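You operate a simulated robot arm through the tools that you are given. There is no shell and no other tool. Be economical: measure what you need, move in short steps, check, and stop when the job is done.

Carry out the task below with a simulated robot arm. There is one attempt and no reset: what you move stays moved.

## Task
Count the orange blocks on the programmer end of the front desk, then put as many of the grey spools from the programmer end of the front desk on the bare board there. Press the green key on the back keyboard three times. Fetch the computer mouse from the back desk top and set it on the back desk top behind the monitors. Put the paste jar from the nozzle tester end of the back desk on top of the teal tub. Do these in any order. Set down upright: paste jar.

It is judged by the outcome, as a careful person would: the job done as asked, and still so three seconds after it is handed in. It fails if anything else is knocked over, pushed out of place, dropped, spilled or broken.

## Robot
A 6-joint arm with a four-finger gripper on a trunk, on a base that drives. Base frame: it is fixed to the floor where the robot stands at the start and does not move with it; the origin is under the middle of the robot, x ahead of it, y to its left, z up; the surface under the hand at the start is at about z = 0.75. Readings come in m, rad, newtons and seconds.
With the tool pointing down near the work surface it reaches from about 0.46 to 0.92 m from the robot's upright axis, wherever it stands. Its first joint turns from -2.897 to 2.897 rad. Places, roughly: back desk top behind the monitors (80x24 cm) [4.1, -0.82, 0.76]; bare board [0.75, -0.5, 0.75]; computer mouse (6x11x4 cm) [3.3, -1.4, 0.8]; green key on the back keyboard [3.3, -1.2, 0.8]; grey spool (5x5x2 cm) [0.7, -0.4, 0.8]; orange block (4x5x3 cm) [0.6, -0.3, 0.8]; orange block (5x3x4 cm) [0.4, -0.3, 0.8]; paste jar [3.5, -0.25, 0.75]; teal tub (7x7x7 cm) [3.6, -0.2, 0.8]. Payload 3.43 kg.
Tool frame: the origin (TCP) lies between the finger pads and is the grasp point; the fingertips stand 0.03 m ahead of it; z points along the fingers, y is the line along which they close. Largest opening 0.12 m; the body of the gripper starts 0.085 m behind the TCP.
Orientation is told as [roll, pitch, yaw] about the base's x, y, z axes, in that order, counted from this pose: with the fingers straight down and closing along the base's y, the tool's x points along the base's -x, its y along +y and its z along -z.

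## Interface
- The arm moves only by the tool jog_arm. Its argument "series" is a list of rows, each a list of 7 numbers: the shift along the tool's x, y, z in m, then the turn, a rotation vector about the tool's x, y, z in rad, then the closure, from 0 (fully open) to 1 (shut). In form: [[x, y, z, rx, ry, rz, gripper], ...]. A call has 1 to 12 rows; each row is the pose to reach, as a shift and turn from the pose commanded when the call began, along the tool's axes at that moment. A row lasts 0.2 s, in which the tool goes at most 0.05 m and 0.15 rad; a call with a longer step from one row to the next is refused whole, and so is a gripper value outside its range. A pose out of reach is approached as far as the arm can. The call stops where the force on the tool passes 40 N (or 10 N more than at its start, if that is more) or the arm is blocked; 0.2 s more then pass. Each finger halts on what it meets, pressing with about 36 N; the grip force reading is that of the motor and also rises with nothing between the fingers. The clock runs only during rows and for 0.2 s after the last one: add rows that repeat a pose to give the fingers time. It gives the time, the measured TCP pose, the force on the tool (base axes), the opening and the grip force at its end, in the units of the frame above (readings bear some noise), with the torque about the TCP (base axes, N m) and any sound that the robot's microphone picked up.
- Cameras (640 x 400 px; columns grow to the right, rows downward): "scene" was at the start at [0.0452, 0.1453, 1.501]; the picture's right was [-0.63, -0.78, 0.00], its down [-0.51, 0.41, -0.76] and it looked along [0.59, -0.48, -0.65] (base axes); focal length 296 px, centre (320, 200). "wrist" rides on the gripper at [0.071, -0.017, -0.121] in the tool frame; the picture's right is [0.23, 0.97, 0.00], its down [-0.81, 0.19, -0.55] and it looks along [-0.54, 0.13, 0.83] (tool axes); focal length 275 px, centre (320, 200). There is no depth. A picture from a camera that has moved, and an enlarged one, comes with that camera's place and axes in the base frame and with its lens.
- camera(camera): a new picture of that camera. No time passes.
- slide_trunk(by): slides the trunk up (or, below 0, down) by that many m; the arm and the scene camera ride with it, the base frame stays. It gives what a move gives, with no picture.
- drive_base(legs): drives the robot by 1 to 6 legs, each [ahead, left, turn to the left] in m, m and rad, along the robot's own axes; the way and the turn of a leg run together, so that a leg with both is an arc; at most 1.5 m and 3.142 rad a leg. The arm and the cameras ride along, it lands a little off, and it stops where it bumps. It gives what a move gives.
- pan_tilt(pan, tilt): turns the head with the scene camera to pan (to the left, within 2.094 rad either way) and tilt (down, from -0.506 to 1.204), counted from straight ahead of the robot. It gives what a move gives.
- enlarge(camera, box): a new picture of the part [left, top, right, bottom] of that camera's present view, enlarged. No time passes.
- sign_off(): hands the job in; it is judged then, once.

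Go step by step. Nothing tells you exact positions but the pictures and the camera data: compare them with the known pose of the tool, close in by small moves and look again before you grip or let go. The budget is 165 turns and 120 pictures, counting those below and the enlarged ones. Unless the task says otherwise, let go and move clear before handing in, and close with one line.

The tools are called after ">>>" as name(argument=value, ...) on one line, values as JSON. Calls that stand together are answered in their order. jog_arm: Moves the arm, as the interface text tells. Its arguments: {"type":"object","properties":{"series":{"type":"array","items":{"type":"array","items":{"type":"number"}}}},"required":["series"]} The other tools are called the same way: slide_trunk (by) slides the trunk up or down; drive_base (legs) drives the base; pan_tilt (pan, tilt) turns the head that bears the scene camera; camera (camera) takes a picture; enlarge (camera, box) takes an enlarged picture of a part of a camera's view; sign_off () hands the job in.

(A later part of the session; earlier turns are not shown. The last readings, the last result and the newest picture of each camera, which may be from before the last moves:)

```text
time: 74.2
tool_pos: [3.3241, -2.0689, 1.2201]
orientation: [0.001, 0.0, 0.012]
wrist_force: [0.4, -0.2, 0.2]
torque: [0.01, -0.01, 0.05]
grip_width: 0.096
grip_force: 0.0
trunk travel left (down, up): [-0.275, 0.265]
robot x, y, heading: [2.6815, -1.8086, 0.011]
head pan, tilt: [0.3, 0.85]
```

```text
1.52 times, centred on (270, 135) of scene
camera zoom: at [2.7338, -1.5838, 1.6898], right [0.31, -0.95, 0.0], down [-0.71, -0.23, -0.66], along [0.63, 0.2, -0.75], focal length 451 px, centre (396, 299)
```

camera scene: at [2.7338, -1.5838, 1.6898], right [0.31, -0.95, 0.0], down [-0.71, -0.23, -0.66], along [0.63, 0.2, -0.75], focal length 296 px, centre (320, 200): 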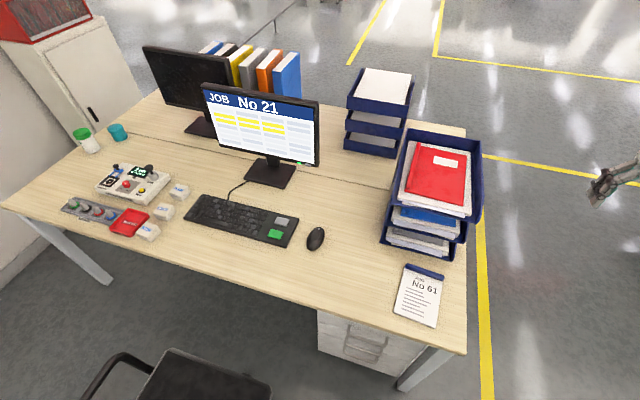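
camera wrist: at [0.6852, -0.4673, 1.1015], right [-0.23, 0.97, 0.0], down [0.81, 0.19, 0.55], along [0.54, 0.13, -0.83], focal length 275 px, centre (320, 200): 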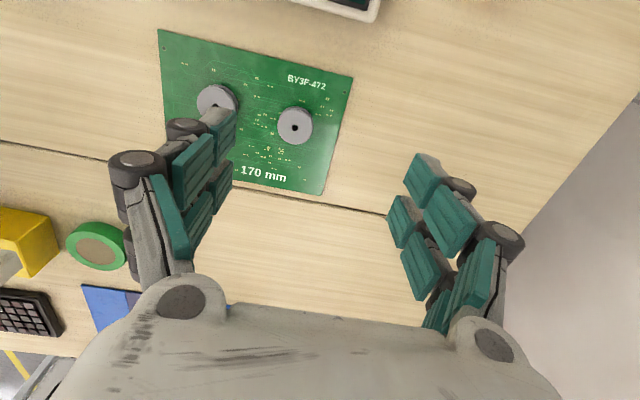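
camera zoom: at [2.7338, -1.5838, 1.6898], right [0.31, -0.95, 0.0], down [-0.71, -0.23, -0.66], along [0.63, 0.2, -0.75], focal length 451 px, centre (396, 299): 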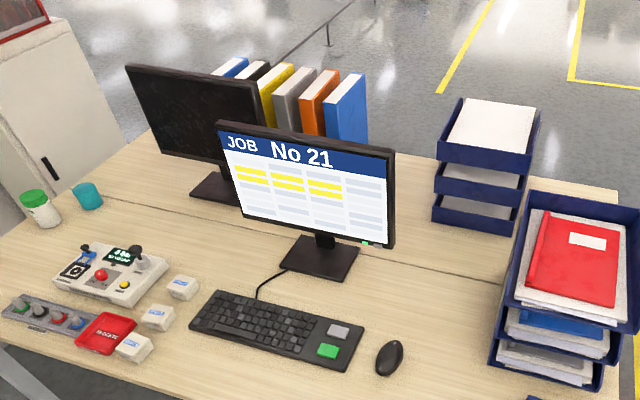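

Key ≈(3.284,-1.238), mouse ≈(3.311,-1.385), aligned with x. I lower the trunk, close the gripper and move over the key.

>>> slide_trunk(by=-0.2)

>>> jog_arm(series=[[0, 0.045, 0, 0, 0, 0, 0.4], [0, 0.09, 0, 0, 0, 0, 0.6], [0, 0.135, 0, 0, 0, 0, 1], [0, 0.18, 0, 0, 0, 0, 1], [0.01, 0.225, 0, 0, 0, 0, 1], [0.01, 0.27, 0, 0, 0, 0, 1], [0.01, 0.315, 0, 0, 0, 0, 1], [0.02, 0.36, 0, 0, 0, 0, 1], [0.02, 0.405, 0, 0, 0, 0, 1], [0.02, 0.45, 0, 0, 0, 0, 1], [0.02, 0.495, 0, 0, 0, 0, 1], [0.02, 0.54, 0, 0, 0, 0, 1]])

>>> jog_arm(series=[[0, 0.045, 0, 0, 0, 0, 1], [0, 0.09, 0, 0, 0, 0, 1], [0, 0.135, 0, 0, 0, 0, 1], [0.005, 0.18, 0, 0, 0, 0, 1], [0.005, 0.225, 0.02, 0, 0, 0, 1], [0.01, 0.26, 0.04, 0, 0, -0.006, 1], [0.01, 0.29, 0.06, 0, 0, -0.012, 1], [0.01, 0.29, 0.1, 0, 0, -0.012, 1], [0.01, 0.29, 0.12, 0, 0, -0.012, 1]])

>>> camera(camera="wrist")

>>> camera(camera="scene")

```text
time: 76.3
tool_pos: [3.323, -2.0687, 1.0213]
orientation: [0.0, -0.001, 0.012]
wrist_force: [0.2, -1.0, -0.6]
torque: [-0.01, 0.01, -0.05]
grip_width: 0.0958
grip_force: 0.2
trunk travel left (down, up): [-0.075, 0.465]
robot x, y, heading: [2.6862, -1.8055, 0.013]
head pan, tilt: [0.3, 0.85]
```

```text
time: 78.9
tool_pos: [3.2983, -1.5291, 1.0202]
orientation: [0.001, 0.0, 0.012]
wrist_force: [-0.1, 0.2, 0.5]
torque: [0.01, 0.02, -0.01]
grip_width: 0.0
grip_force: 33.7
trunk travel left (down, up): [-0.075, 0.465]
robot x, y, heading: [2.6815, -1.8069, 0.014]
head pan, tilt: [0.3, 0.85]
```

```text
time: 80.9
tool_pos: [3.2844, -1.2383, 0.9003]
orientation: [0.002, 0.0, 0.023]
wrist_force: [0.4, -0.1, -0.9]
torque: [0.0, 0.02, -0.02]
grip_width: 0.0
grip_force: 33.7
trunk travel left (down, up): [-0.075, 0.465]
robot x, y, heading: [2.6825, -1.8095, 0.015]
head pan, tilt: [0.3, 0.85]
```

```text
85 pictures are left
camera wrist: at [3.212, -1.2576, 1.021], right [-0.25, 0.97, 0.0], down [0.81, 0.21, 0.55], along [0.53, 0.14, -0.83], focal length 275 px, centre (320, 200)
```

wrist: 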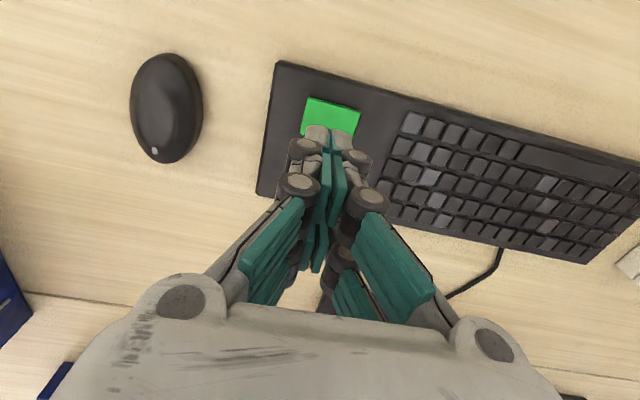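

```text
84 pictures are left
camera scene: at [2.734, -1.5834, 1.4896], right [0.31, -0.95, 0.0], down [-0.72, -0.23, -0.66], along [0.63, 0.2, -0.75], focal length 296 px, centre (320, 200)
```

scene: 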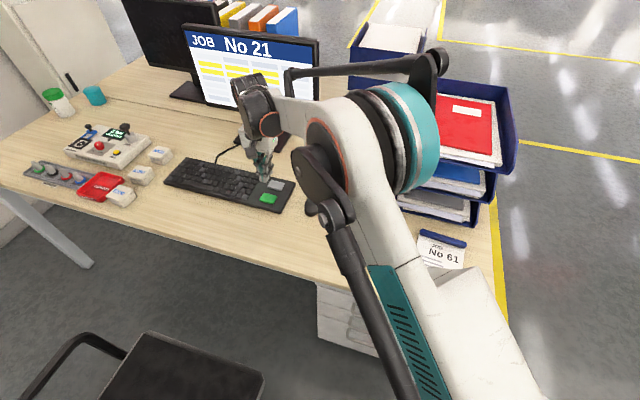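

The key centre looks to be at (3.277,-1.230); I shift slightly, go down near it and check.

>>> jog_arm(series=[[0.008, 0.008, 0.02, 0, 0, 0.012, 1], [0.008, 0.008, 0.05, 0, 0, 0.022, 1], [0.008, 0.008, 0.07, 0, 0, 0.022, 1]])

>>> enlarge(camera="wrist", box=[220, 50, 440, 190])

>>> enlarge(camera="scene", box=[220, 130, 320, 220])

```text
time: 81.7
tool_pos: [3.2751, -1.2309, 0.8311]
orientation: [-0.002, 0.001, 0.001]
wrist_force: [0.3, -0.2, -0.6]
torque: [-0.02, 0.0, 0.0]
grip_width: 0.0
grip_force: 33.0
trunk travel left (down, up): [-0.075, 0.465]
robot x, y, heading: [2.6808, -1.8089, 0.014]
head pan, tilt: [0.3, 0.85]
```

```text
2.86 times, centred on (330, 120) of wrist
camera zoom: at [3.203, -1.2489, 0.951], right [-0.23, 0.97, 0.0], down [0.81, 0.19, 0.55], along [0.54, 0.13, -0.83], focal length 786 px, centre (291, 429)
```

zoom: 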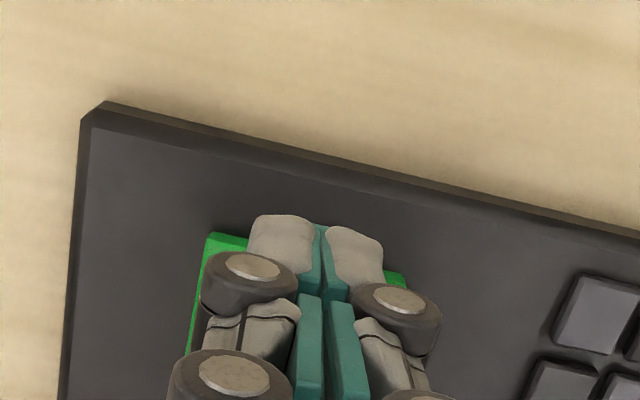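

```text
4.44 times, centred on (270, 175) of scene
camera zoom: at [2.7339, -1.5834, 1.4896], right [0.31, -0.95, 0.0], down [-0.72, -0.23, -0.66], along [0.63, 0.2, -0.75], focal length 1316 px, centre (542, 311)
```

zoom: 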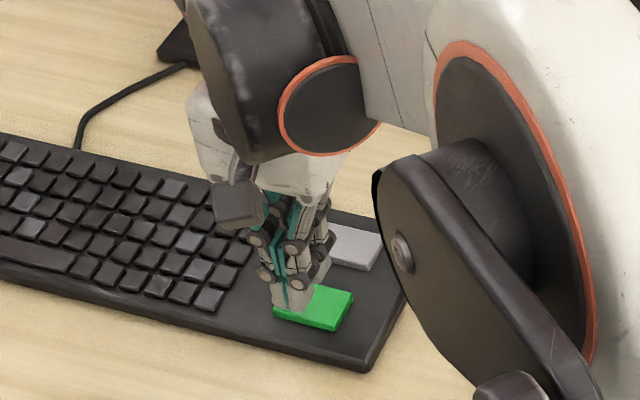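

The tips are a bit toward the near edge of the key; I shift 8 mm forward and press gently in small steps.

>>> jog_arm(series=[[-0.008, -0.003, 0, 0, 0, 0, 1], [-0.008, -0.003, 0.01, 0, 0, 0, 1], [-0.008, -0.003, 0.014, 0, 0, 0, 1], [-0.008, -0.003, 0.018, 0, 0, 0, 1], [-0.008, -0.003, 0.02, 0, 0, 0, 1]])

>>> enlarge(camera="scene", box=[220, 130, 320, 220])

```text
time: 82.9
tool_pos: [3.2828, -1.2351, 0.8104]
orientation: [0.0, 0.0, 0.002]
wrist_force: [0.2, 0.1, 0.3]
torque: [-0.02, 0.0, 0.0]
grip_width: 0.0001
grip_force: 33.4
trunk travel left (down, up): [-0.075, 0.465]
robot x, y, heading: [2.6784, -1.8035, 0.013]
head pan, tilt: [0.3, 0.85]
```

```text
4.44 times, centred on (270, 175) of scene
camera zoom: at [2.7339, -1.5835, 1.4897], right [0.31, -0.95, 0.0], down [-0.72, -0.23, -0.66], along [0.63, 0.2, -0.75], focal length 1316 px, centre (542, 311)
```

zoom: 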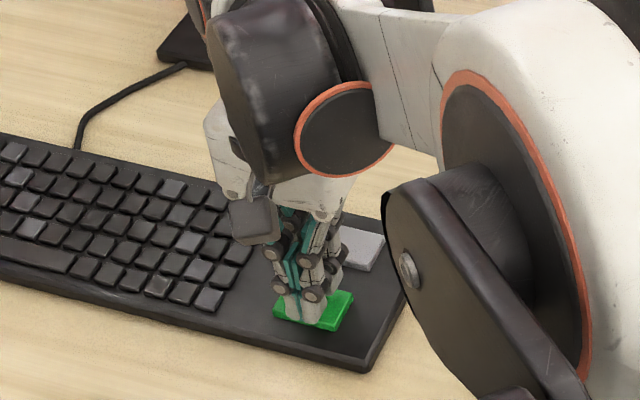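

The tips are over the key, not yet touching. I continue down in 2 mm steps.

>>> jog_arm(series=[[0, -0.004, 0, 0, 0, 0, 1], [0, -0.004, 0.003, 0, 0, 0, 1], [0, -0.004, 0.005, 0, 0, 0, 1], [0, -0.004, 0.007, 0, 0, 0, 1]])

```text
time: 83.9
tool_pos: [3.284, -1.2392, 0.8039]
orientation: [-0.001, -0.001, 0.001]
wrist_force: [0.4, 0.2, -0.1]
torque: [-0.01, -0.03, 0.03]
grip_width: 0.0001
grip_force: 33.3
trunk travel left (down, up): [-0.075, 0.465]
robot x, y, heading: [2.6842, -1.8049, 0.009]
head pan, tilt: [0.3, 0.85]
```

>>> jog_arm(series=[[0, 0, 0.002, 0, 0, 0, 1], [0, 0, 0.004, 0, 0, 0, 1]])

>>> enlarge(camera="scene", box=[220, 130, 320, 220])

```text
time: 84.5
tool_pos: [3.2838, -1.2383, 0.7998]
orientation: [0.001, -0.001, 0.001]
wrist_force: [0.2, 1.0, 0.0]
torque: [0.03, 0.01, 0.0]
grip_width: 0.0058
grip_force: 33.6
trunk travel left (down, up): [-0.075, 0.465]
robot x, y, heading: [2.6829, -1.8055, 0.009]
head pan, tilt: [0.3, 0.85]
```

```text
4.44 times, centred on (270, 175) of scene
camera zoom: at [2.7338, -1.5835, 1.4897], right [0.31, -0.95, 0.0], down [-0.72, -0.23, -0.66], along [0.63, 0.2, -0.75], focal length 1316 px, centre (542, 311)
```

zoom: 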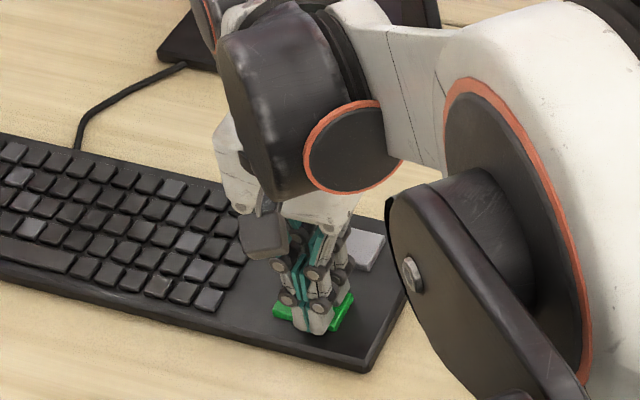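

The finger gap changed to 6 mm, so contact has begun. I press slightly deeper in 1 mm steps.

>>> jog_arm(series=[[0, 0, 0.001, 0, 0, 0, 1], [0, 0, 0.002, 0, 0, 0, 1]])

```text
time: 85.1
tool_pos: [3.2838, -1.2378, 0.7972]
orientation: [-0.001, 0.0, 0.001]
wrist_force: [1.8, -0.5, 1.9]
torque: [-0.03, -0.04, 0.0]
grip_width: 0.0058
grip_force: 32.8
trunk travel left (down, up): [-0.075, 0.465]
robot x, y, heading: [2.6825, -1.8055, 0.013]
head pan, tilt: [0.3, 0.85]
```

Light contact (≈2 N). Deeper still, watching for a click.

>>> jog_arm(series=[[0, 0, 0.001, 0, 0, 0, 1], [0, 0, 0.002, 0, 0, 0, 1], [0, 0, 0.003, 0, 0, 0, 1]])

>>> enlarge(camera="wrist", box=[220, 50, 440, 190])

```text
time: 85.9
tool_pos: [3.2838, -1.2377, 0.7953]
orientation: [0.001, 0.001, 0.002]
wrist_force: [1.2, 0.5, 7.5]
torque: [0.01, -0.03, 0.0]
grip_width: 0.006
grip_force: 33.7
trunk travel left (down, up): [-0.075, 0.465]
robot x, y, heading: [2.684, -1.8026, 0.012]
head pan, tilt: [0.3, 0.85]
heard: click
```

```text
2.86 times, centred on (330, 120) of wrist
camera zoom: at [3.2111, -1.2564, 0.9156], right [-0.23, 0.97, 0.0], down [0.81, 0.19, 0.55], along [0.54, 0.13, -0.83], focal length 786 px, centre (291, 429)
```

zoom: 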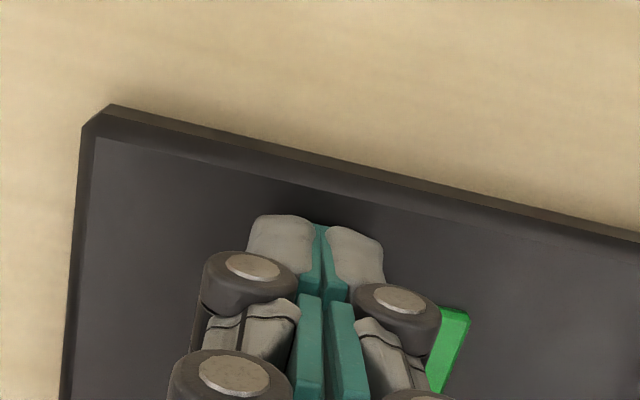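

A click was heard: press one. I release fully and repeat for press two.

>>> jog_arm(series=[[0, 0, -0.005, 0, 0, 0, 1], [0, 0, -0.012, 0, 0, 0, 1], [0, 0, -0.012, 0, 0, 0, 1]])

>>> jog_arm(series=[[0, 0, 0.005, 0, 0, 0, 1], [0, 0, 0.009, 0, 0, 0, 1], [0, 0, 0.011, 0, 0, 0, 1], [0, 0, 0.012, 0, 0, 0, 1], [0, 0, 0.012, 0, 0, 0, 1]])

```text
time: 86.7
tool_pos: [3.2835, -1.2382, 0.8058]
orientation: [0.002, 0.0, 0.0]
wrist_force: [0.2, -0.2, -0.1]
torque: [0.02, -0.04, 0.02]
grip_width: 0.0
grip_force: 33.2
trunk travel left (down, up): [-0.075, 0.465]
robot x, y, heading: [2.6815, -1.8056, 0.013]
head pan, tilt: [0.3, 0.85]
```

```text
time: 87.9
tool_pos: [3.2846, -1.2378, 0.7951]
orientation: [0.0, -0.001, 0.001]
wrist_force: [2.3, 2.8, 9.3]
torque: [0.04, -0.04, 0.0]
grip_width: 0.006
grip_force: 33.5
trunk travel left (down, up): [-0.075, 0.465]
robot x, y, heading: [2.6782, -1.8027, 0.012]
head pan, tilt: [0.3, 0.85]
heard: click
```

Second click. Release and press the third time.

>>> jog_arm(series=[[0, 0, -0.005, 0, 0, 0, 1], [0, 0, -0.012, 0, 0, 0, 1], [0, 0, -0.012, 0, 0, 0, 1]])

>>> jog_arm(series=[[0, 0, 0.005, 0, 0, 0, 1], [0, 0, 0.009, 0, 0, 0, 1], [0, 0, 0.011, 0, 0, 0, 1], [0, 0, 0.012, 0, 0, 0, 1], [0, 0, 0.012, 0, 0, 0, 1]])

>>> jog_arm(series=[[0, 0, -0.005, 0, 0, 0, 1], [0, 0, -0.04, 0, 0, 0, 1], [0, 0, -0.08, 0, 0, 0, 0.8], [0, -0.03, -0.1, 0, 0, 0, 0.5], [0, -0.07, -0.1, 0, 0, 0, 0.2], [-0.01, -0.11, -0.1, 0, 0, 0, 0.2], [-0.027, -0.147, -0.1, 0, 0, 0, 0.2], [-0.027, -0.147, -0.1, 0, 0, 0, 0.2]])

>>> camera(camera="wrist")

```text
time: 88.7
tool_pos: [3.2844, -1.239, 0.8058]
orientation: [-0.001, 0.001, 0.001]
wrist_force: [-0.2, -0.4, -0.1]
torque: [-0.04, 0.01, 0.01]
grip_width: 0.0001
grip_force: 33.1
trunk travel left (down, up): [-0.075, 0.465]
robot x, y, heading: [2.6789, -1.8044, 0.017]
head pan, tilt: [0.3, 0.85]
```

```text
time: 89.9
tool_pos: [3.2835, -1.2397, 0.7952]
orientation: [0.0, 0.0, 0.001]
wrist_force: [1.8, 1.9, 8.0]
torque: [0.07, -0.04, 0.01]
grip_width: 0.0059
grip_force: 33.4
trunk travel left (down, up): [-0.075, 0.465]
robot x, y, heading: [2.683, -1.8069, 0.014]
head pan, tilt: [0.3, 0.85]
heard: click
```

```text
time: 91.7
tool_pos: [3.3121, -1.3866, 0.895]
orientation: [0.0, 0.001, 0.002]
wrist_force: [0.7, -0.3, -0.5]
torque: [0.02, 0.05, 0.04]
grip_width: 0.0959
grip_force: 0.0
trunk travel left (down, up): [-0.075, 0.465]
robot x, y, heading: [2.6837, -1.8067, 0.009]
head pan, tilt: [0.3, 0.85]
```

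```text
78 pictures are left
camera wrist: at [3.2392, -1.403, 1.0154], right [-0.23, 0.97, 0.0], down [0.81, 0.19, 0.55], along [0.54, 0.13, -0.83], focal length 275 px, centre (320, 200)
```

wrist: 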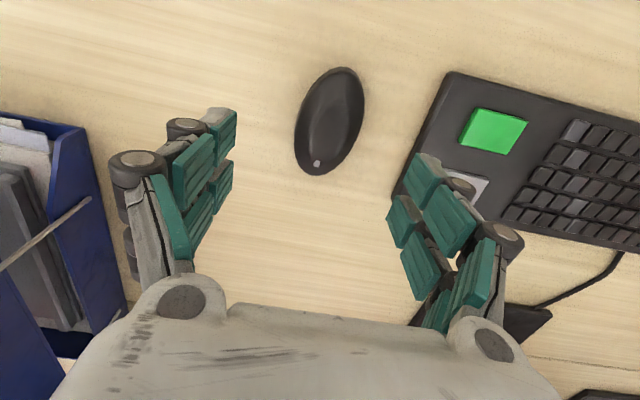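

Three clicks counted. The mouse is below, centred about (3.315,-1.377); I align, descend and grip.

>>> jog_arm(series=[[-0.003, 0.01, 0.02, 0, 0, 0, 0.2], [-0.003, 0.01, 0.06, 0, 0, 0, 0.2], [-0.003, 0.01, 0.09, 0, 0, 0, 0.2], [-0.003, 0.01, 0.109, 0, 0, 0, 0.2], [-0.003, 0.01, 0.109, 0, 0, 0, 0.2]])

>>> camera(camera="wrist")

```text
time: 92.9
tool_pos: [3.3151, -1.3749, 0.7851]
orientation: [-0.001, 0.0, 0.002]
wrist_force: [0.3, 0.4, -0.5]
torque: [-0.05, -0.01, 0.01]
grip_width: 0.0961
grip_force: 0.0
trunk travel left (down, up): [-0.075, 0.465]
robot x, y, heading: [2.6776, -1.8062, 0.015]
head pan, tilt: [0.3, 0.85]
```

```text
77 pictures are left
camera wrist: at [3.2422, -1.3926, 0.9063], right [-0.23, 0.97, 0.0], down [0.81, 0.19, 0.55], along [0.54, 0.13, -0.83], focal length 275 px, centre (320, 200)
```

wrist: 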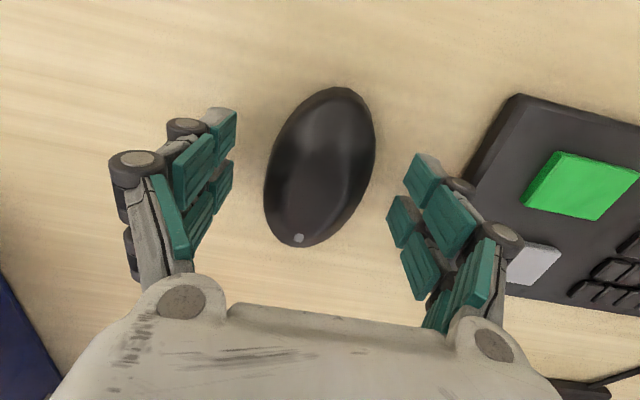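

The fingers flank the mouse. Close and lift.

>>> jog_arm(series=[[0, 0, 0, 0, 0, 0, 0.5], [0, 0, 0, 0, 0, 0, 0.8], [0, 0, 0, 0, 0, 0, 0.8], [0, 0, 0, 0, 0, 0, 0.8], [0, 0, -0.03, 0, 0, 0, 0.8], [0, 0, -0.07, 0, 0, 0, 0.8], [0, 0, -0.11, 0, 0, 0, 0.8], [0, 0, -0.11, 0, 0, 0, 0.8]])

>>> camera(camera="wrist")

```text
time: 94.7
tool_pos: [3.3134, -1.3754, 0.8978]
orientation: [0.001, 0.001, 0.004]
wrist_force: [-0.1, -0.1, -0.9]
torque: [0.02, 0.0, -0.01]
grip_width: 0.0584
grip_force: 36.3
trunk travel left (down, up): [-0.075, 0.465]
robot x, y, heading: [2.6865, -1.8032, 0.014]
head pan, tilt: [0.3, 0.85]
```

```text
76 pictures are left
camera wrist: at [3.2409, -1.3924, 1.0174], right [-0.23, 0.97, 0.0], down [0.81, 0.19, 0.55], along [0.54, 0.13, -0.83], focal length 275 px, centre (320, 200)
```

wrist: 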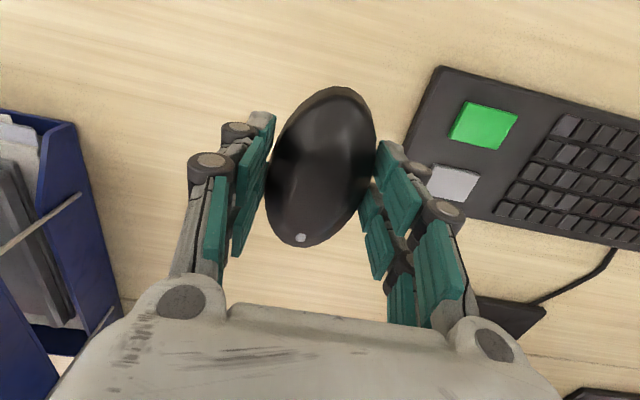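

The mouse is held. I raise it, pull it clear of the trays, and swing the arm right before driving around the desk's right end.

>>> jog_arm(series=[[0.02, 0, -0.04, 0, 0, 0, 0.8], [0.04, 0, -0.08, 0, 0, 0, 0.8], [0.06, 0, -0.12, 0, 0, 0, 0.8], [0.08, 0, -0.16, 0, 0, 0, 0.8], [0.1, 0, -0.2, 0, 0, 0, 0.8], [0.1, 0, -0.24, 0, 0, 0, 0.8], [0.1, 0, -0.26, 0, 0, 0, 0.8]])

>>> jog_arm(series=[[0, -0.045, 0, 0, 0, 0, 0.8], [0, -0.09, 0, 0, 0, 0, 0.8], [0, -0.135, 0, 0, 0, 0, 0.8], [0, -0.18, 0, 0, 0, 0, 0.8], [0, -0.225, 0, 0, 0, 0, 0.8], [0, -0.27, 0, 0, 0, 0, 0.8], [0, -0.315, 0, 0, 0, 0, 0.8], [0, -0.36, 0, 0, 0, 0, 0.8], [0, -0.405, 0, 0, 0, 0, 0.8], [0, -0.45, 0, 0, 0, 0, 0.8], [-0.02, -0.49, 0, 0, 0, 0, 0.8], [-0.04, -0.53, 0, 0, 0, 0, 0.8]])

>>> jog_arm(series=[[-0.02, -0.04, 0, 0, 0, 0, 0.8], [-0.05, -0.07, 0, 0, 0, 0, 0.8], [-0.07, -0.11, 0, 0, 0, 0, 0.8], [-0.07, -0.15, 0, 0, 0, 0, 0.8], [-0.07, -0.15, 0, 0, 0, 0, 0.8]])

>>> slide_trunk(by=0.15)

>>> drive_base(legs=[[0, -0.65, 0]])

>>> pan_tilt(pan=0.0, tilt=0.4)

>>> camera(camera="scene")

```text
time: 96.3
tool_pos: [3.2137, -1.3753, 1.1557]
orientation: [0.001, 0.0, 0.0]
wrist_force: [0.3, -0.1, -1.3]
torque: [0.01, 0.02, 0.03]
grip_width: 0.0583
grip_force: 36.6
trunk travel left (down, up): [-0.075, 0.465]
robot x, y, heading: [2.684, -1.8068, 0.011]
head pan, tilt: [0.3, 0.85]
```

```text
time: 98.9
tool_pos: [3.2544, -1.9066, 1.1552]
orientation: [0.0, 0.0, 0.002]
wrist_force: [0.9, -0.2, -1.7]
torque: [-0.02, 0.03, -0.02]
grip_width: 0.0585
grip_force: 36.2
trunk travel left (down, up): [-0.075, 0.465]
robot x, y, heading: [2.6804, -1.8045, 0.01]
head pan, tilt: [0.3, 0.85]
```

```text
time: 100.1
tool_pos: [3.3249, -2.0565, 1.1547]
orientation: [0.001, -0.001, 0.001]
wrist_force: [-0.4, 0.0, -1.0]
torque: [0.04, 0.01, 0.0]
grip_width: 0.0585
grip_force: 36.4
trunk travel left (down, up): [-0.075, 0.465]
robot x, y, heading: [2.6872, -1.8075, 0.015]
head pan, tilt: [0.3, 0.85]
```

```text
time: 101.9
tool_pos: [3.3257, -2.0554, 1.306]
orientation: [0.0, 0.0, 0.001]
wrist_force: [-0.4, 0.8, -1.2]
torque: [-0.01, 0.03, 0.0]
grip_width: 0.0581
grip_force: 36.1
trunk travel left (down, up): [-0.225, 0.315]
robot x, y, heading: [2.6833, -1.8068, 0.009]
head pan, tilt: [0.3, 0.85]
```

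```text
time: 105.5
tool_pos: [3.3314, -2.7126, 1.3055]
orientation: [-0.001, 0.001, -0.002]
wrist_force: [1.0, 0.3, -1.1]
torque: [-0.02, 0.04, 0.01]
grip_width: 0.0581
grip_force: 36.1
trunk travel left (down, up): [-0.225, 0.315]
robot x, y, heading: [2.6871, -2.4658, 0.01]
head pan, tilt: [0.3, 0.85]
```

```text
time: 106.4
tool_pos: [3.3301, -2.7131, 1.3062]
orientation: [-0.001, -0.001, -0.003]
wrist_force: [-0.4, 0.9, -0.6]
torque: [-0.03, 0.01, -0.02]
grip_width: 0.0583
grip_force: 35.8
trunk travel left (down, up): [-0.225, 0.315]
robot x, y, heading: [2.6868, -2.4614, 0.01]
head pan, tilt: [0.0, 0.4]
```

```text
75 pictures are left
camera scene: at [2.7592, -2.2619, 1.6788], right [0.01, -1.0, 0.0], down [-0.39, 0.0, -0.92], along [0.92, 0.01, -0.39], focal length 296 px, centre (320, 200)
```

scene: 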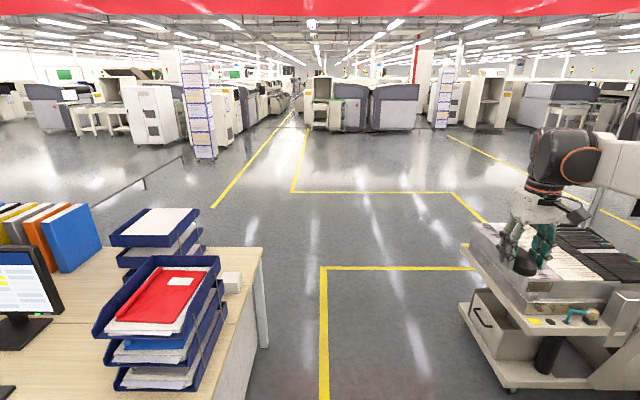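

The route beside and behind the back desk is open. I drive ahead past the desk, turn around to face it from behind, and look.

>>> drive_base(legs=[[1.1, 0, 0], [1.1, 0, 0], [0, 0, 1.565], [0, 0, 1.565]])

>>> pan_tilt(pan=-0.5, tilt=0.6)

>>> camera(camera="scene")

```text
time: 125.0
tool_pos: [4.2643, -2.1901, 1.306]
orientation: [0.0, -0.001, 3.114]
wrist_force: [-0.3, 0.4, -0.3]
torque: [0.01, -0.02, 0.01]
grip_width: 0.0582
grip_force: 36.1
trunk travel left (down, up): [-0.225, 0.315]
robot x, y, heading: [4.8977, -2.4578, 3.122]
head pan, tilt: [0.0, 0.4]
```

```text
time: 125.9
tool_pos: [4.2637, -2.1896, 1.3064]
orientation: [0.0, 0.0, 3.115]
wrist_force: [-0.4, -0.7, -1.4]
torque: [-0.02, 0.01, 0.02]
grip_width: 0.058
grip_force: 35.6
trunk travel left (down, up): [-0.225, 0.315]
robot x, y, heading: [4.899, -2.4598, 3.122]
head pan, tilt: [-0.499, 0.6]
```

```text
74 pictures are left
camera scene: at [4.8383, -2.6158, 1.6606], right [0.49, 0.87, 0.0], down [0.49, -0.28, -0.83], along [-0.72, 0.41, -0.56], focal length 296 px, centre (320, 200)
```

scene: 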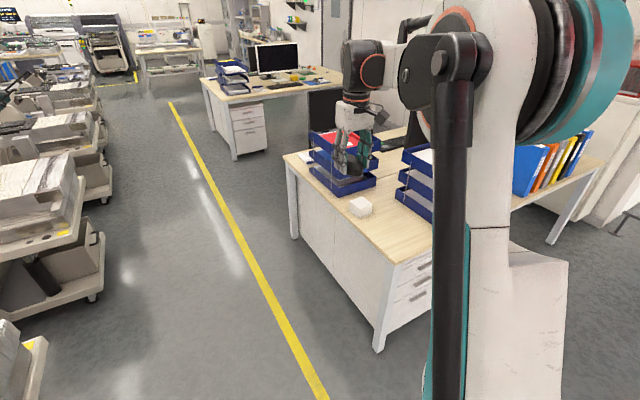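

The area behind the desk is free. I strafe (to world +y) to stand behind the monitors and look down at the strip.

>>> drive_base(legs=[[0.08, -1.3, 0]])

>>> pan_tilt(pan=-0.2, tilt=0.8)

>>> camera(camera="scene")

>>> camera(camera="wrist")

```text
time: 132.4
tool_pos: [4.2099, -0.8857, 1.3059]
orientation: [0.001, -0.001, 3.113]
wrist_force: [-0.4, -0.5, -0.2]
torque: [-0.01, 0.0, -0.01]
grip_width: 0.058
grip_force: 36.1
trunk travel left (down, up): [-0.225, 0.315]
robot x, y, heading: [4.8468, -1.1553, 3.121]
head pan, tilt: [-0.499, 0.6]
```

```text
time: 133.2
tool_pos: [4.2087, -0.8864, 1.3064]
orientation: [0.0, 0.0, 3.113]
wrist_force: [0.4, -0.1, -0.9]
torque: [0.0, -0.01, 0.0]
grip_width: 0.0581
grip_force: 36.4
trunk travel left (down, up): [-0.225, 0.315]
robot x, y, heading: [4.8454, -1.1567, 3.127]
head pan, tilt: [-0.201, 0.799]
```

```text
73 pictures are left
camera scene: at [4.7815, -1.3395, 1.6438], right [0.22, 0.98, 0.0], down [0.7, -0.16, -0.7], along [-0.68, 0.15, -0.72], focal length 296 px, centre (320, 200)
```

scene: 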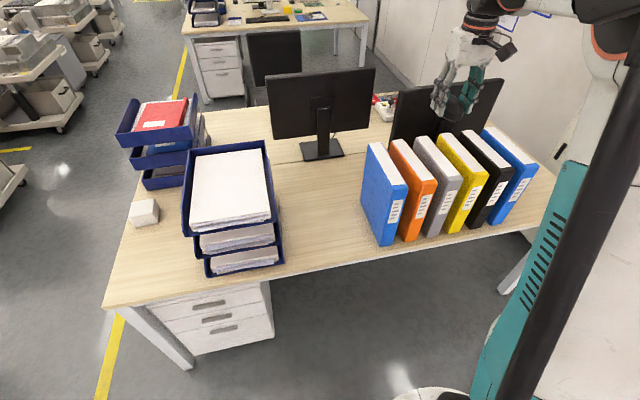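

```text
72 pictures are left
camera wrist: at [4.2804, -0.8724, 1.4263], right [0.2, -0.98, 0.0], down [-0.82, -0.17, 0.55], along [-0.54, -0.11, -0.83], focal length 275 px, centre (320, 200)
```

wrist: 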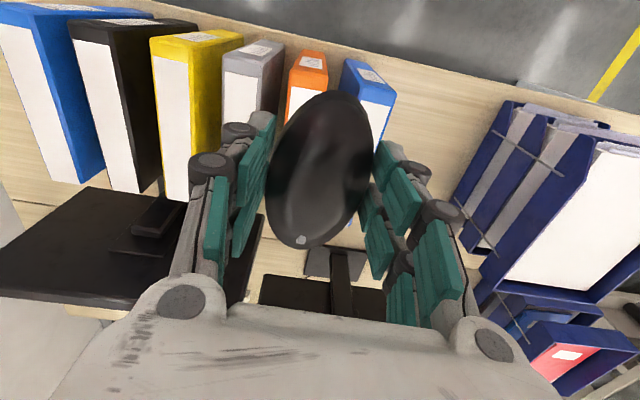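

Free strip between the folders (y>-0.965) and trays (y<-1.34), right behind the monitor. I'll place the mouse at about (4.09,-1.10).

>>> jog_arm(series=[[-0.02, 0.04, 0, 0, 0, 0, 0.8], [-0.04, 0.08, 0, 0, 0, 0, 0.8], [-0.06, 0.12, 0, 0, 0, 0, 0.8], [-0.08, 0.16, 0, 0, 0, 0, 0.8], [-0.1, 0.195, 0, 0, 0, 0, 0.8], [-0.114, 0.217, 0, 0, 0, 0, 0.8], [-0.114, 0.217, 0, 0, 0, 0, 0.8]])

>>> slide_trunk(by=-0.15)

>>> jog_arm(series=[[0, 0, 0.04, 0, 0, 0, 0.8], [0, 0, 0.08, 0, 0, 0, 0.8], [0, 0, 0.12, 0, 0, 0, 0.8], [0, 0, 0.16, 0, 0, 0, 0.8], [0, 0, 0.2, 0, 0, 0, 0.8], [0, 0, 0.24, 0, 0, 0, 0.8], [0, 0, 0.27, 0, 0, 0, 0.8], [0, 0, 0.29, 0, 0, 0, 0.8]])

>>> camera(camera="wrist")

>>> camera(camera="scene")

```text
time: 134.8
tool_pos: [4.0892, -1.1007, 1.3064]
orientation: [0.001, 0.0, 3.11]
wrist_force: [0.3, -0.2, -0.4]
torque: [-0.05, -0.03, 0.05]
grip_width: 0.058
grip_force: 36.2
trunk travel left (down, up): [-0.225, 0.315]
robot x, y, heading: [4.8421, -1.1535, 3.125]
head pan, tilt: [-0.201, 0.799]
```

```text
time: 136.6
tool_pos: [4.0897, -1.101, 1.1546]
orientation: [0.0, 0.0, 3.113]
wrist_force: [0.3, -0.2, -0.5]
torque: [0.0, 0.0, 0.01]
grip_width: 0.058
grip_force: 36.4
trunk travel left (down, up): [-0.075, 0.465]
robot x, y, heading: [4.8459, -1.1545, 3.124]
head pan, tilt: [-0.201, 0.799]
```

```text
time: 138.4
tool_pos: [4.0908, -1.0995, 0.8654]
orientation: [-0.001, 0.0, 3.113]
wrist_force: [0.7, 0.2, -1.5]
torque: [0.0, 0.02, -0.03]
grip_width: 0.0578
grip_force: 36.3
trunk travel left (down, up): [-0.075, 0.465]
robot x, y, heading: [4.846, -1.1582, 3.124]
head pan, tilt: [-0.201, 0.799]
```

```text
71 pictures are left
camera wrist: at [4.1604, -1.0861, 0.9867], right [0.2, -0.98, 0.0], down [-0.82, -0.17, 0.55], along [-0.54, -0.11, -0.83], focal length 275 px, centre (320, 200)
```

wrist: 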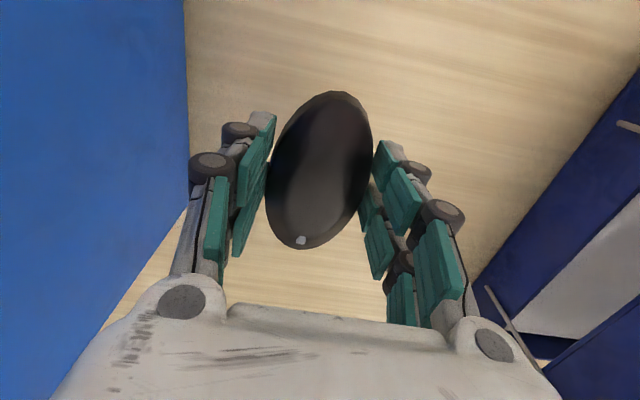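

```text
70 pictures are left
camera scene: at [4.7815, -1.3397, 1.4937], right [0.22, 0.98, 0.0], down [0.7, -0.16, -0.7], along [-0.68, 0.15, -0.72], focal length 296 px, centre (320, 200)
```

scene: 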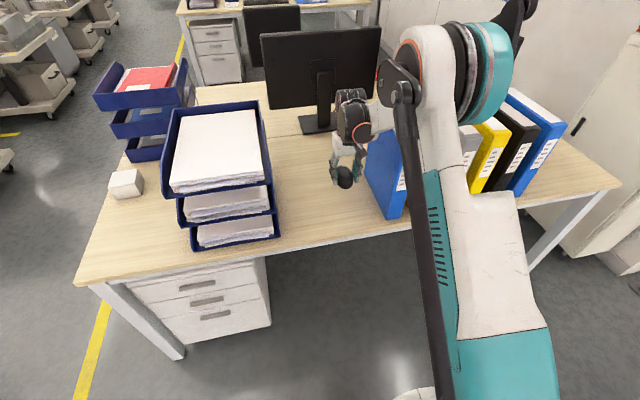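

Close to the blue folder, so I shift 3 cm away, lower, release and rise straight up.

>>> jog_arm(series=[[0, 0.03, 0, 0, 0, 0, 0.8], [0, 0.03, 0.04, 0, 0, 0, 0.8], [0, 0.03, 0.065, 0, 0, 0, 0.8], [0, 0.03, 0.075, 0, 0, 0, 0.8], [0, 0.03, 0.079, 0, 0, 0, 0.8], [0, 0.03, 0.079, 0, 0, 0, 0.5], [0, 0.03, 0.079, 0, 0, 0, 0.3], [0, 0.03, 0.079, 0, 0, 0, 0.3], [0, 0.03, 0.04, 0, 0, 0, 0.3], [0, 0.03, 0, 0, 0, 0, 0.3], [0, 0.03, -0.04, 0, 0, 0, 0.3], [0, 0.03, -0.08, 0, 0, 0, 0.3]])

>>> camera(camera="wrist")

```text
time: 141.0
tool_pos: [4.088, -1.1311, 0.9463]
orientation: [0.001, 0.001, 3.111]
wrist_force: [-0.1, 0.5, -0.3]
torque: [0.01, -0.03, 0.03]
grip_width: 0.0839
grip_force: 0.1
trunk travel left (down, up): [-0.075, 0.465]
robot x, y, heading: [4.8415, -1.1555, 3.121]
head pan, tilt: [-0.201, 0.799]
```

```text
69 pictures are left
camera wrist: at [4.1585, -1.1162, 1.0663], right [0.2, -0.98, 0.0], down [-0.82, -0.17, 0.55], along [-0.54, -0.11, -0.83], focal length 275 px, centre (320, 200)
```

wrist: 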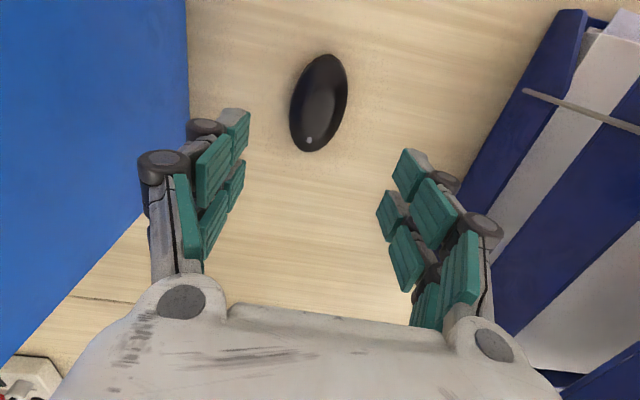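

The mouse sits behind the right monitor, clear of everything. I raise the arm and drive back around toward the corridor for the jar.

>>> jog_arm(series=[[0.01, 0, -0.045, 0, 0, 0, 0.3], [0.02, 0, -0.09, 0, 0, 0, 0.3], [0.04, 0, -0.13, 0, 0, 0, 0.3], [0.06, 0, -0.17, 0, 0, 0, 0.3], [0.08, -0.02, -0.2, 0, 0, 0, 0.3], [0.1, -0.06, -0.2, 0, 0, 0, 0.3], [0.11, -0.1, -0.2, 0, 0, 0, 0.3], [0.115, -0.145, -0.2, 0, 0, 0, 0.3], [0.12, -0.19, -0.2, 0, 0, 0, 0.3], [0.12, -0.215, -0.2, 0, 0, 0, 0.3], [0.12, -0.215, -0.2, 0, 0, 0, 0.3]])

>>> camera(camera="scene")

>>> slide_trunk(by=0.2)

>>> drive_base(legs=[[0, 1.3, 0], [0, 0, -1.56], [0, 0, -1.56]])

```text
time: 143.4
tool_pos: [4.2141, -0.9197, 1.1453]
orientation: [0.0, 0.001, 3.113]
wrist_force: [0.6, 1.5, -0.3]
torque: [-0.01, -0.02, -0.05]
grip_width: 0.084
grip_force: 0.1
trunk travel left (down, up): [-0.075, 0.465]
robot x, y, heading: [4.8449, -1.1538, 3.12]
head pan, tilt: [-0.201, 0.799]
```

```text
68 pictures are left
camera scene: at [4.7816, -1.3395, 1.4938], right [0.22, 0.98, 0.0], down [0.7, -0.16, -0.7], along [-0.68, 0.15, -0.72], focal length 296 px, centre (320, 200)
```

scene: 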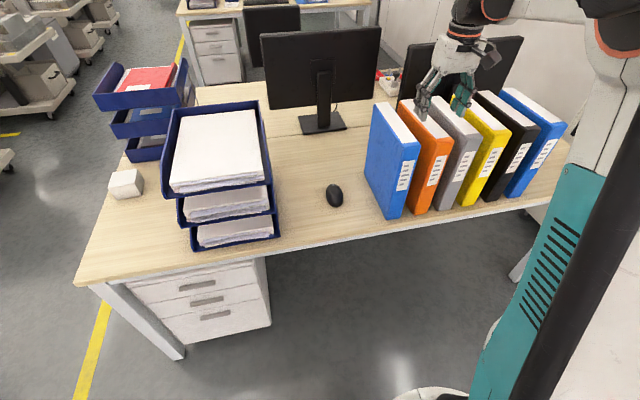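

```text
time: 145.6
tool_pos: [4.215, -0.9194, 1.346]
orientation: [-0.001, 0.0, 3.111]
wrist_force: [0.2, 0.5, 0.7]
torque: [-0.02, -0.02, -0.02]
grip_width: 0.0841
grip_force: 0.1
trunk travel left (down, up): [-0.275, 0.265]
robot x, y, heading: [4.8442, -1.154, 3.119]
head pan, tilt: [-0.201, 0.799]
```

```text
time: 159.8
tool_pos: [5.4529, -2.6955, 1.3467]
orientation: [0.0, -0.001, -0.027]
wrist_force: [0.0, 0.1, -0.1]
torque: [0.0, -0.01, -0.02]
grip_width: 0.0841
grip_force: 0.0
trunk travel left (down, up): [-0.275, 0.265]
robot x, y, heading: [4.8232, -2.4586, -0.019]
head pan, tilt: [-0.201, 0.799]
```

The mouse stays well placed. Now I back up along the right side to x≈1.9.

>>> drive_base(legs=[[-1.46, 0, 0.019], [-1.46, 0, 0]])

>>> pan_tilt(pan=1.2, tilt=0.6)

>>> camera(camera="scene")

```text
time: 173.8
tool_pos: [2.5389, -2.6513, 1.3463]
orientation: [-0.001, 0.001, -0.021]
wrist_force: [-0.1, -0.2, -1.3]
torque: [0.0, -0.01, 0.04]
grip_width: 0.0839
grip_force: 0.0
trunk travel left (down, up): [-0.275, 0.265]
robot x, y, heading: [1.9072, -2.4243, -0.01]
head pan, tilt: [-0.201, 0.799]
```

```text
time: 175.4
tool_pos: [2.5405, -2.6538, 1.3453]
orientation: [-0.001, 0.001, -0.02]
wrist_force: [-0.2, 0.1, -0.3]
torque: [-0.01, -0.01, -0.03]
grip_width: 0.084
grip_force: 0.1
trunk travel left (down, up): [-0.275, 0.265]
robot x, y, heading: [1.9061, -2.424, -0.01]
head pan, tilt: [1.201, 0.6]
```

```text
67 pictures are left
camera scene: at [1.9216, -2.1411, 1.7106], right [0.93, -0.37, 0.0], down [-0.21, -0.52, -0.82], along [0.31, 0.77, -0.57], focal length 296 px, centre (320, 200)
```

scene: 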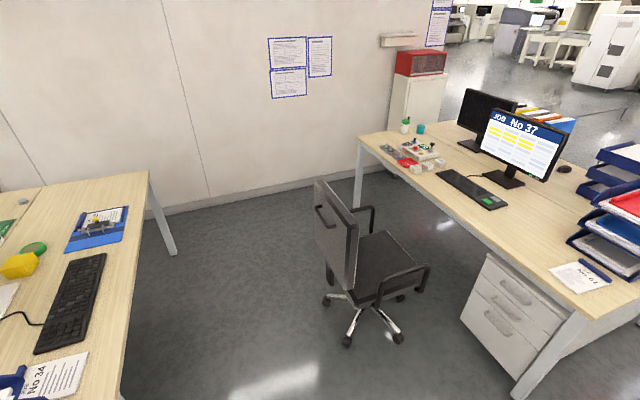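

The corridor is clear by ~0.18 m on both sides. I strafe left past the chair, then approach the back desk's left end.

>>> drive_base(legs=[[0, -0.0, 0.01], [-0.01, 1.05, 0], [0, 1.05, 0]])

>>> pan_tilt(pan=0.0, tilt=0.6)

>>> camera(camera="scene")

```text
time: 186.1
tool_pos: [2.5208, -0.5464, 1.345]
orientation: [0.0, -0.001, -0.003]
wrist_force: [-0.3, 0.6, 0.5]
torque: [-0.01, -0.02, 0.01]
grip_width: 0.084
grip_force: 0.0
trunk travel left (down, up): [-0.275, 0.265]
robot x, y, heading: [1.8846, -0.326, 0.007]
head pan, tilt: [1.201, 0.6]
```

```text
time: 187.5
tool_pos: [2.5213, -0.5479, 1.346]
orientation: [-0.001, 0.001, -0.003]
wrist_force: [0.5, 0.0, -0.1]
torque: [0.0, -0.01, 0.03]
grip_width: 0.0837
grip_force: 0.1
trunk travel left (down, up): [-0.275, 0.265]
robot x, y, heading: [1.8821, -0.327, 0.008]
head pan, tilt: [0.0, 0.6]
```

```text
66 pictures are left
camera scene: at [1.9509, -0.1283, 1.7106], right [0.01, -1.0, 0.0], down [-0.57, 0.0, -0.82], along [0.82, 0.01, -0.57], focal length 296 px, centre (320, 200)
```

scene: 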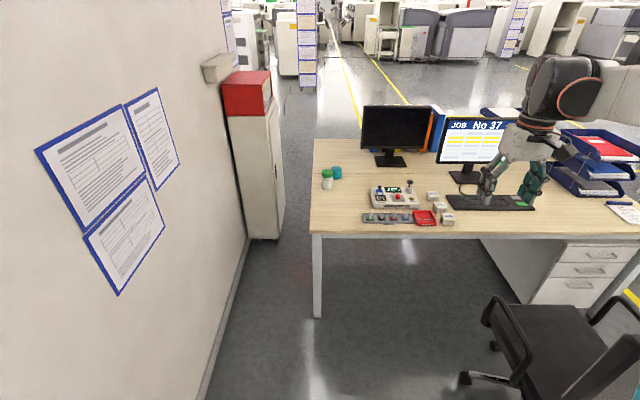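

Clear ahead. I drive to x≈2.73 and look at the jar and tub.

>>> drive_base(legs=[[0.84, 0, -0.005]])

>>> pan_tilt(pan=0.0, tilt=0.85)

>>> camera(camera="scene")

>>> enlarge(camera="scene", box=[280, 80, 460, 200])

```text
time: 191.9
tool_pos: [3.3573, -0.5494, 1.3464]
orientation: [0.0, 0.001, -0.01]
wrist_force: [0.6, -0.8, 0.5]
torque: [-0.03, 0.03, 0.02]
grip_width: 0.0839
grip_force: 0.1
trunk travel left (down, up): [-0.275, 0.265]
robot x, y, heading: [2.7254, -0.3249, -0.002]
head pan, tilt: [0.0, 0.6]
```

```text
time: 192.7
tool_pos: [3.3567, -0.5494, 1.3458]
orientation: [0.001, 0.002, -0.012]
wrist_force: [0.8, 0.7, 0.4]
torque: [0.0, 0.02, 0.0]
grip_width: 0.0842
grip_force: 0.0
trunk travel left (down, up): [-0.275, 0.265]
robot x, y, heading: [2.72, -0.3233, -0.003]
head pan, tilt: [0.0, 0.85]
```

```text
65 pictures are left
camera scene: at [2.7798, -0.1266, 1.6898], right [0.0, -1.0, 0.0], down [-0.75, 0.0, -0.66], along [0.66, 0.0, -0.75], focal length 296 px, centre (320, 200)
```

scene: 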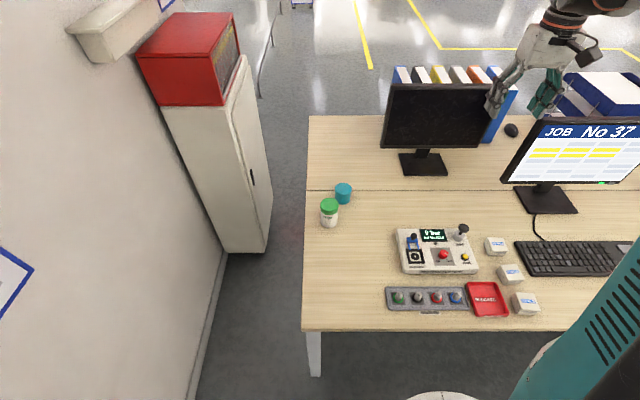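

```text
3.33 times, centred on (370, 140) of scene
camera zoom: at [2.7798, -0.1266, 1.6898], right [0.0, -1.0, 0.0], down [-0.75, 0.0, -0.66], along [0.66, 0.0, -0.75], focal length 987 px, centre (153, 400)
```

zoom: 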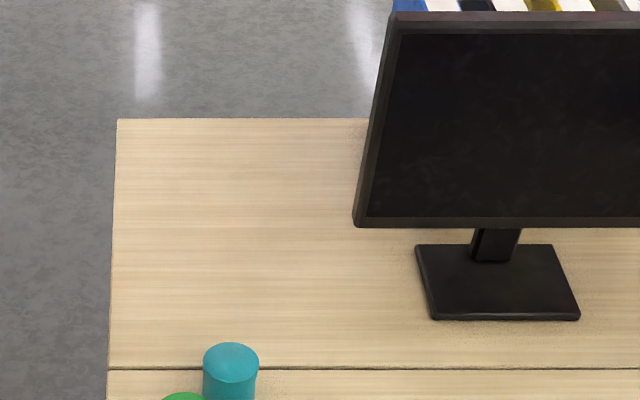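

>>> enlarge(camera="scene", box=[300, 165, 400, 235])

```text
5.71 times, centred on (350, 200) of scene
camera zoom: at [2.7798, -0.1266, 1.6898], right [0.0, -1.0, 0.0], down [-0.75, 0.0, -0.66], along [0.66, 0.0, -0.75], focal length 1692 px, centre (149, 200)
```

zoom: 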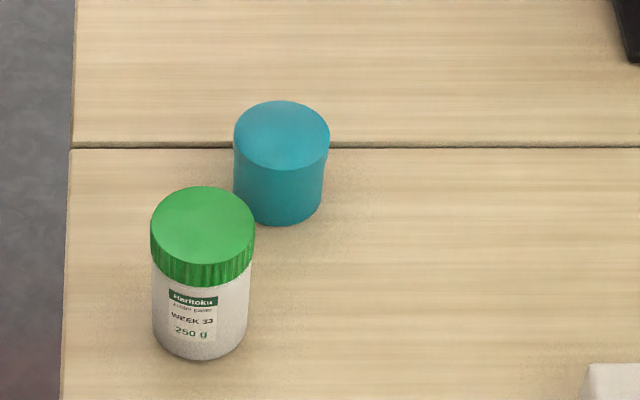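

Jar ≈(3.495,-0.163), ~7 cm wide, top z≈0.85; tub ≈(3.615,-0.222), top z≈0.82. I creep 3 cm ahead, lower the trunk and bring the hand over the jar.

>>> drive_base(legs=[[0.03, 0, 0]])

>>> slide_trunk(by=-0.2)

>>> jog_arm(series=[[-0.01, 0.04, 0, 0, 0, 0, 0.1], [-0.02, 0.08, 0, 0, 0, 0, 0], [-0.03, 0.12, 0.02, 0, 0, 0, 0], [-0.04, 0.16, 0.04, 0, 0, 0, 0], [-0.05, 0.2, 0.06, 0, 0, 0, 0], [-0.06, 0.24, 0.08, 0, 0, 0, 0], [-0.07, 0.28, 0.1, 0, 0, 0, 0], [-0.08, 0.32, 0.12, 0, 0, 0, 0], [-0.095, 0.355, 0.14, 0, 0, 0, 0], [-0.105, 0.387, 0.15, 0, 0, 0, 0], [-0.105, 0.387, 0.15, 0, 0, 0, 0]])

>>> camera(camera="wrist")

>>> camera(camera="scene")

```text
time: 193.5
tool_pos: [3.3887, -0.5488, 1.3453]
orientation: [0.0, 0.002, -0.01]
wrist_force: [0.2, 0.2, -0.7]
torque: [0.01, 0.06, -0.02]
grip_width: 0.0838
grip_force: 0.1
trunk travel left (down, up): [-0.275, 0.265]
robot x, y, heading: [2.7545, -0.3276, -0.005]
head pan, tilt: [0.0, 0.85]
```

```text
time: 195.7
tool_pos: [3.3866, -0.549, 1.1469]
orientation: [0.0, 0.0, -0.01]
wrist_force: [0.8, 1.2, 0.9]
torque: [-0.05, 0.01, 0.01]
grip_width: 0.0841
grip_force: 0.1
trunk travel left (down, up): [-0.075, 0.465]
robot x, y, heading: [2.7509, -0.3258, -0.002]
head pan, tilt: [0.0, 0.85]
```

```text
time: 198.1
tool_pos: [3.4964, -0.1616, 0.993]
orientation: [-0.001, 0.0, -0.012]
wrist_force: [0.4, 0.4, 0.3]
torque: [-0.02, -0.01, 0.01]
grip_width: 0.12
grip_force: 0.1
trunk travel left (down, up): [-0.075, 0.465]
robot x, y, heading: [2.7502, -0.3247, 0.002]
head pan, tilt: [0.0, 0.85]
```

```text
62 pictures are left
camera wrist: at [3.4238, -0.179, 1.1153], right [-0.22, 0.98, 0.0], down [0.81, 0.18, 0.55], along [0.54, 0.12, -0.83], focal length 275 px, centre (320, 200)
```

wrist: 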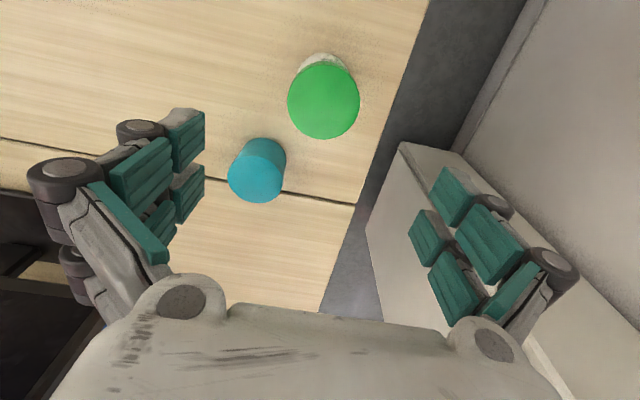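

```text
61 pictures are left
camera scene: at [2.81, -0.126, 1.4896], right [0.0, -1.0, 0.0], down [-0.75, 0.0, -0.66], along [0.66, 0.0, -0.75], focal length 296 px, centre (320, 200)
```

scene: 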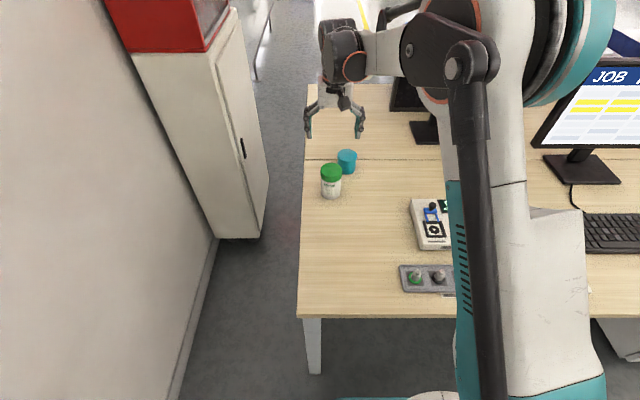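

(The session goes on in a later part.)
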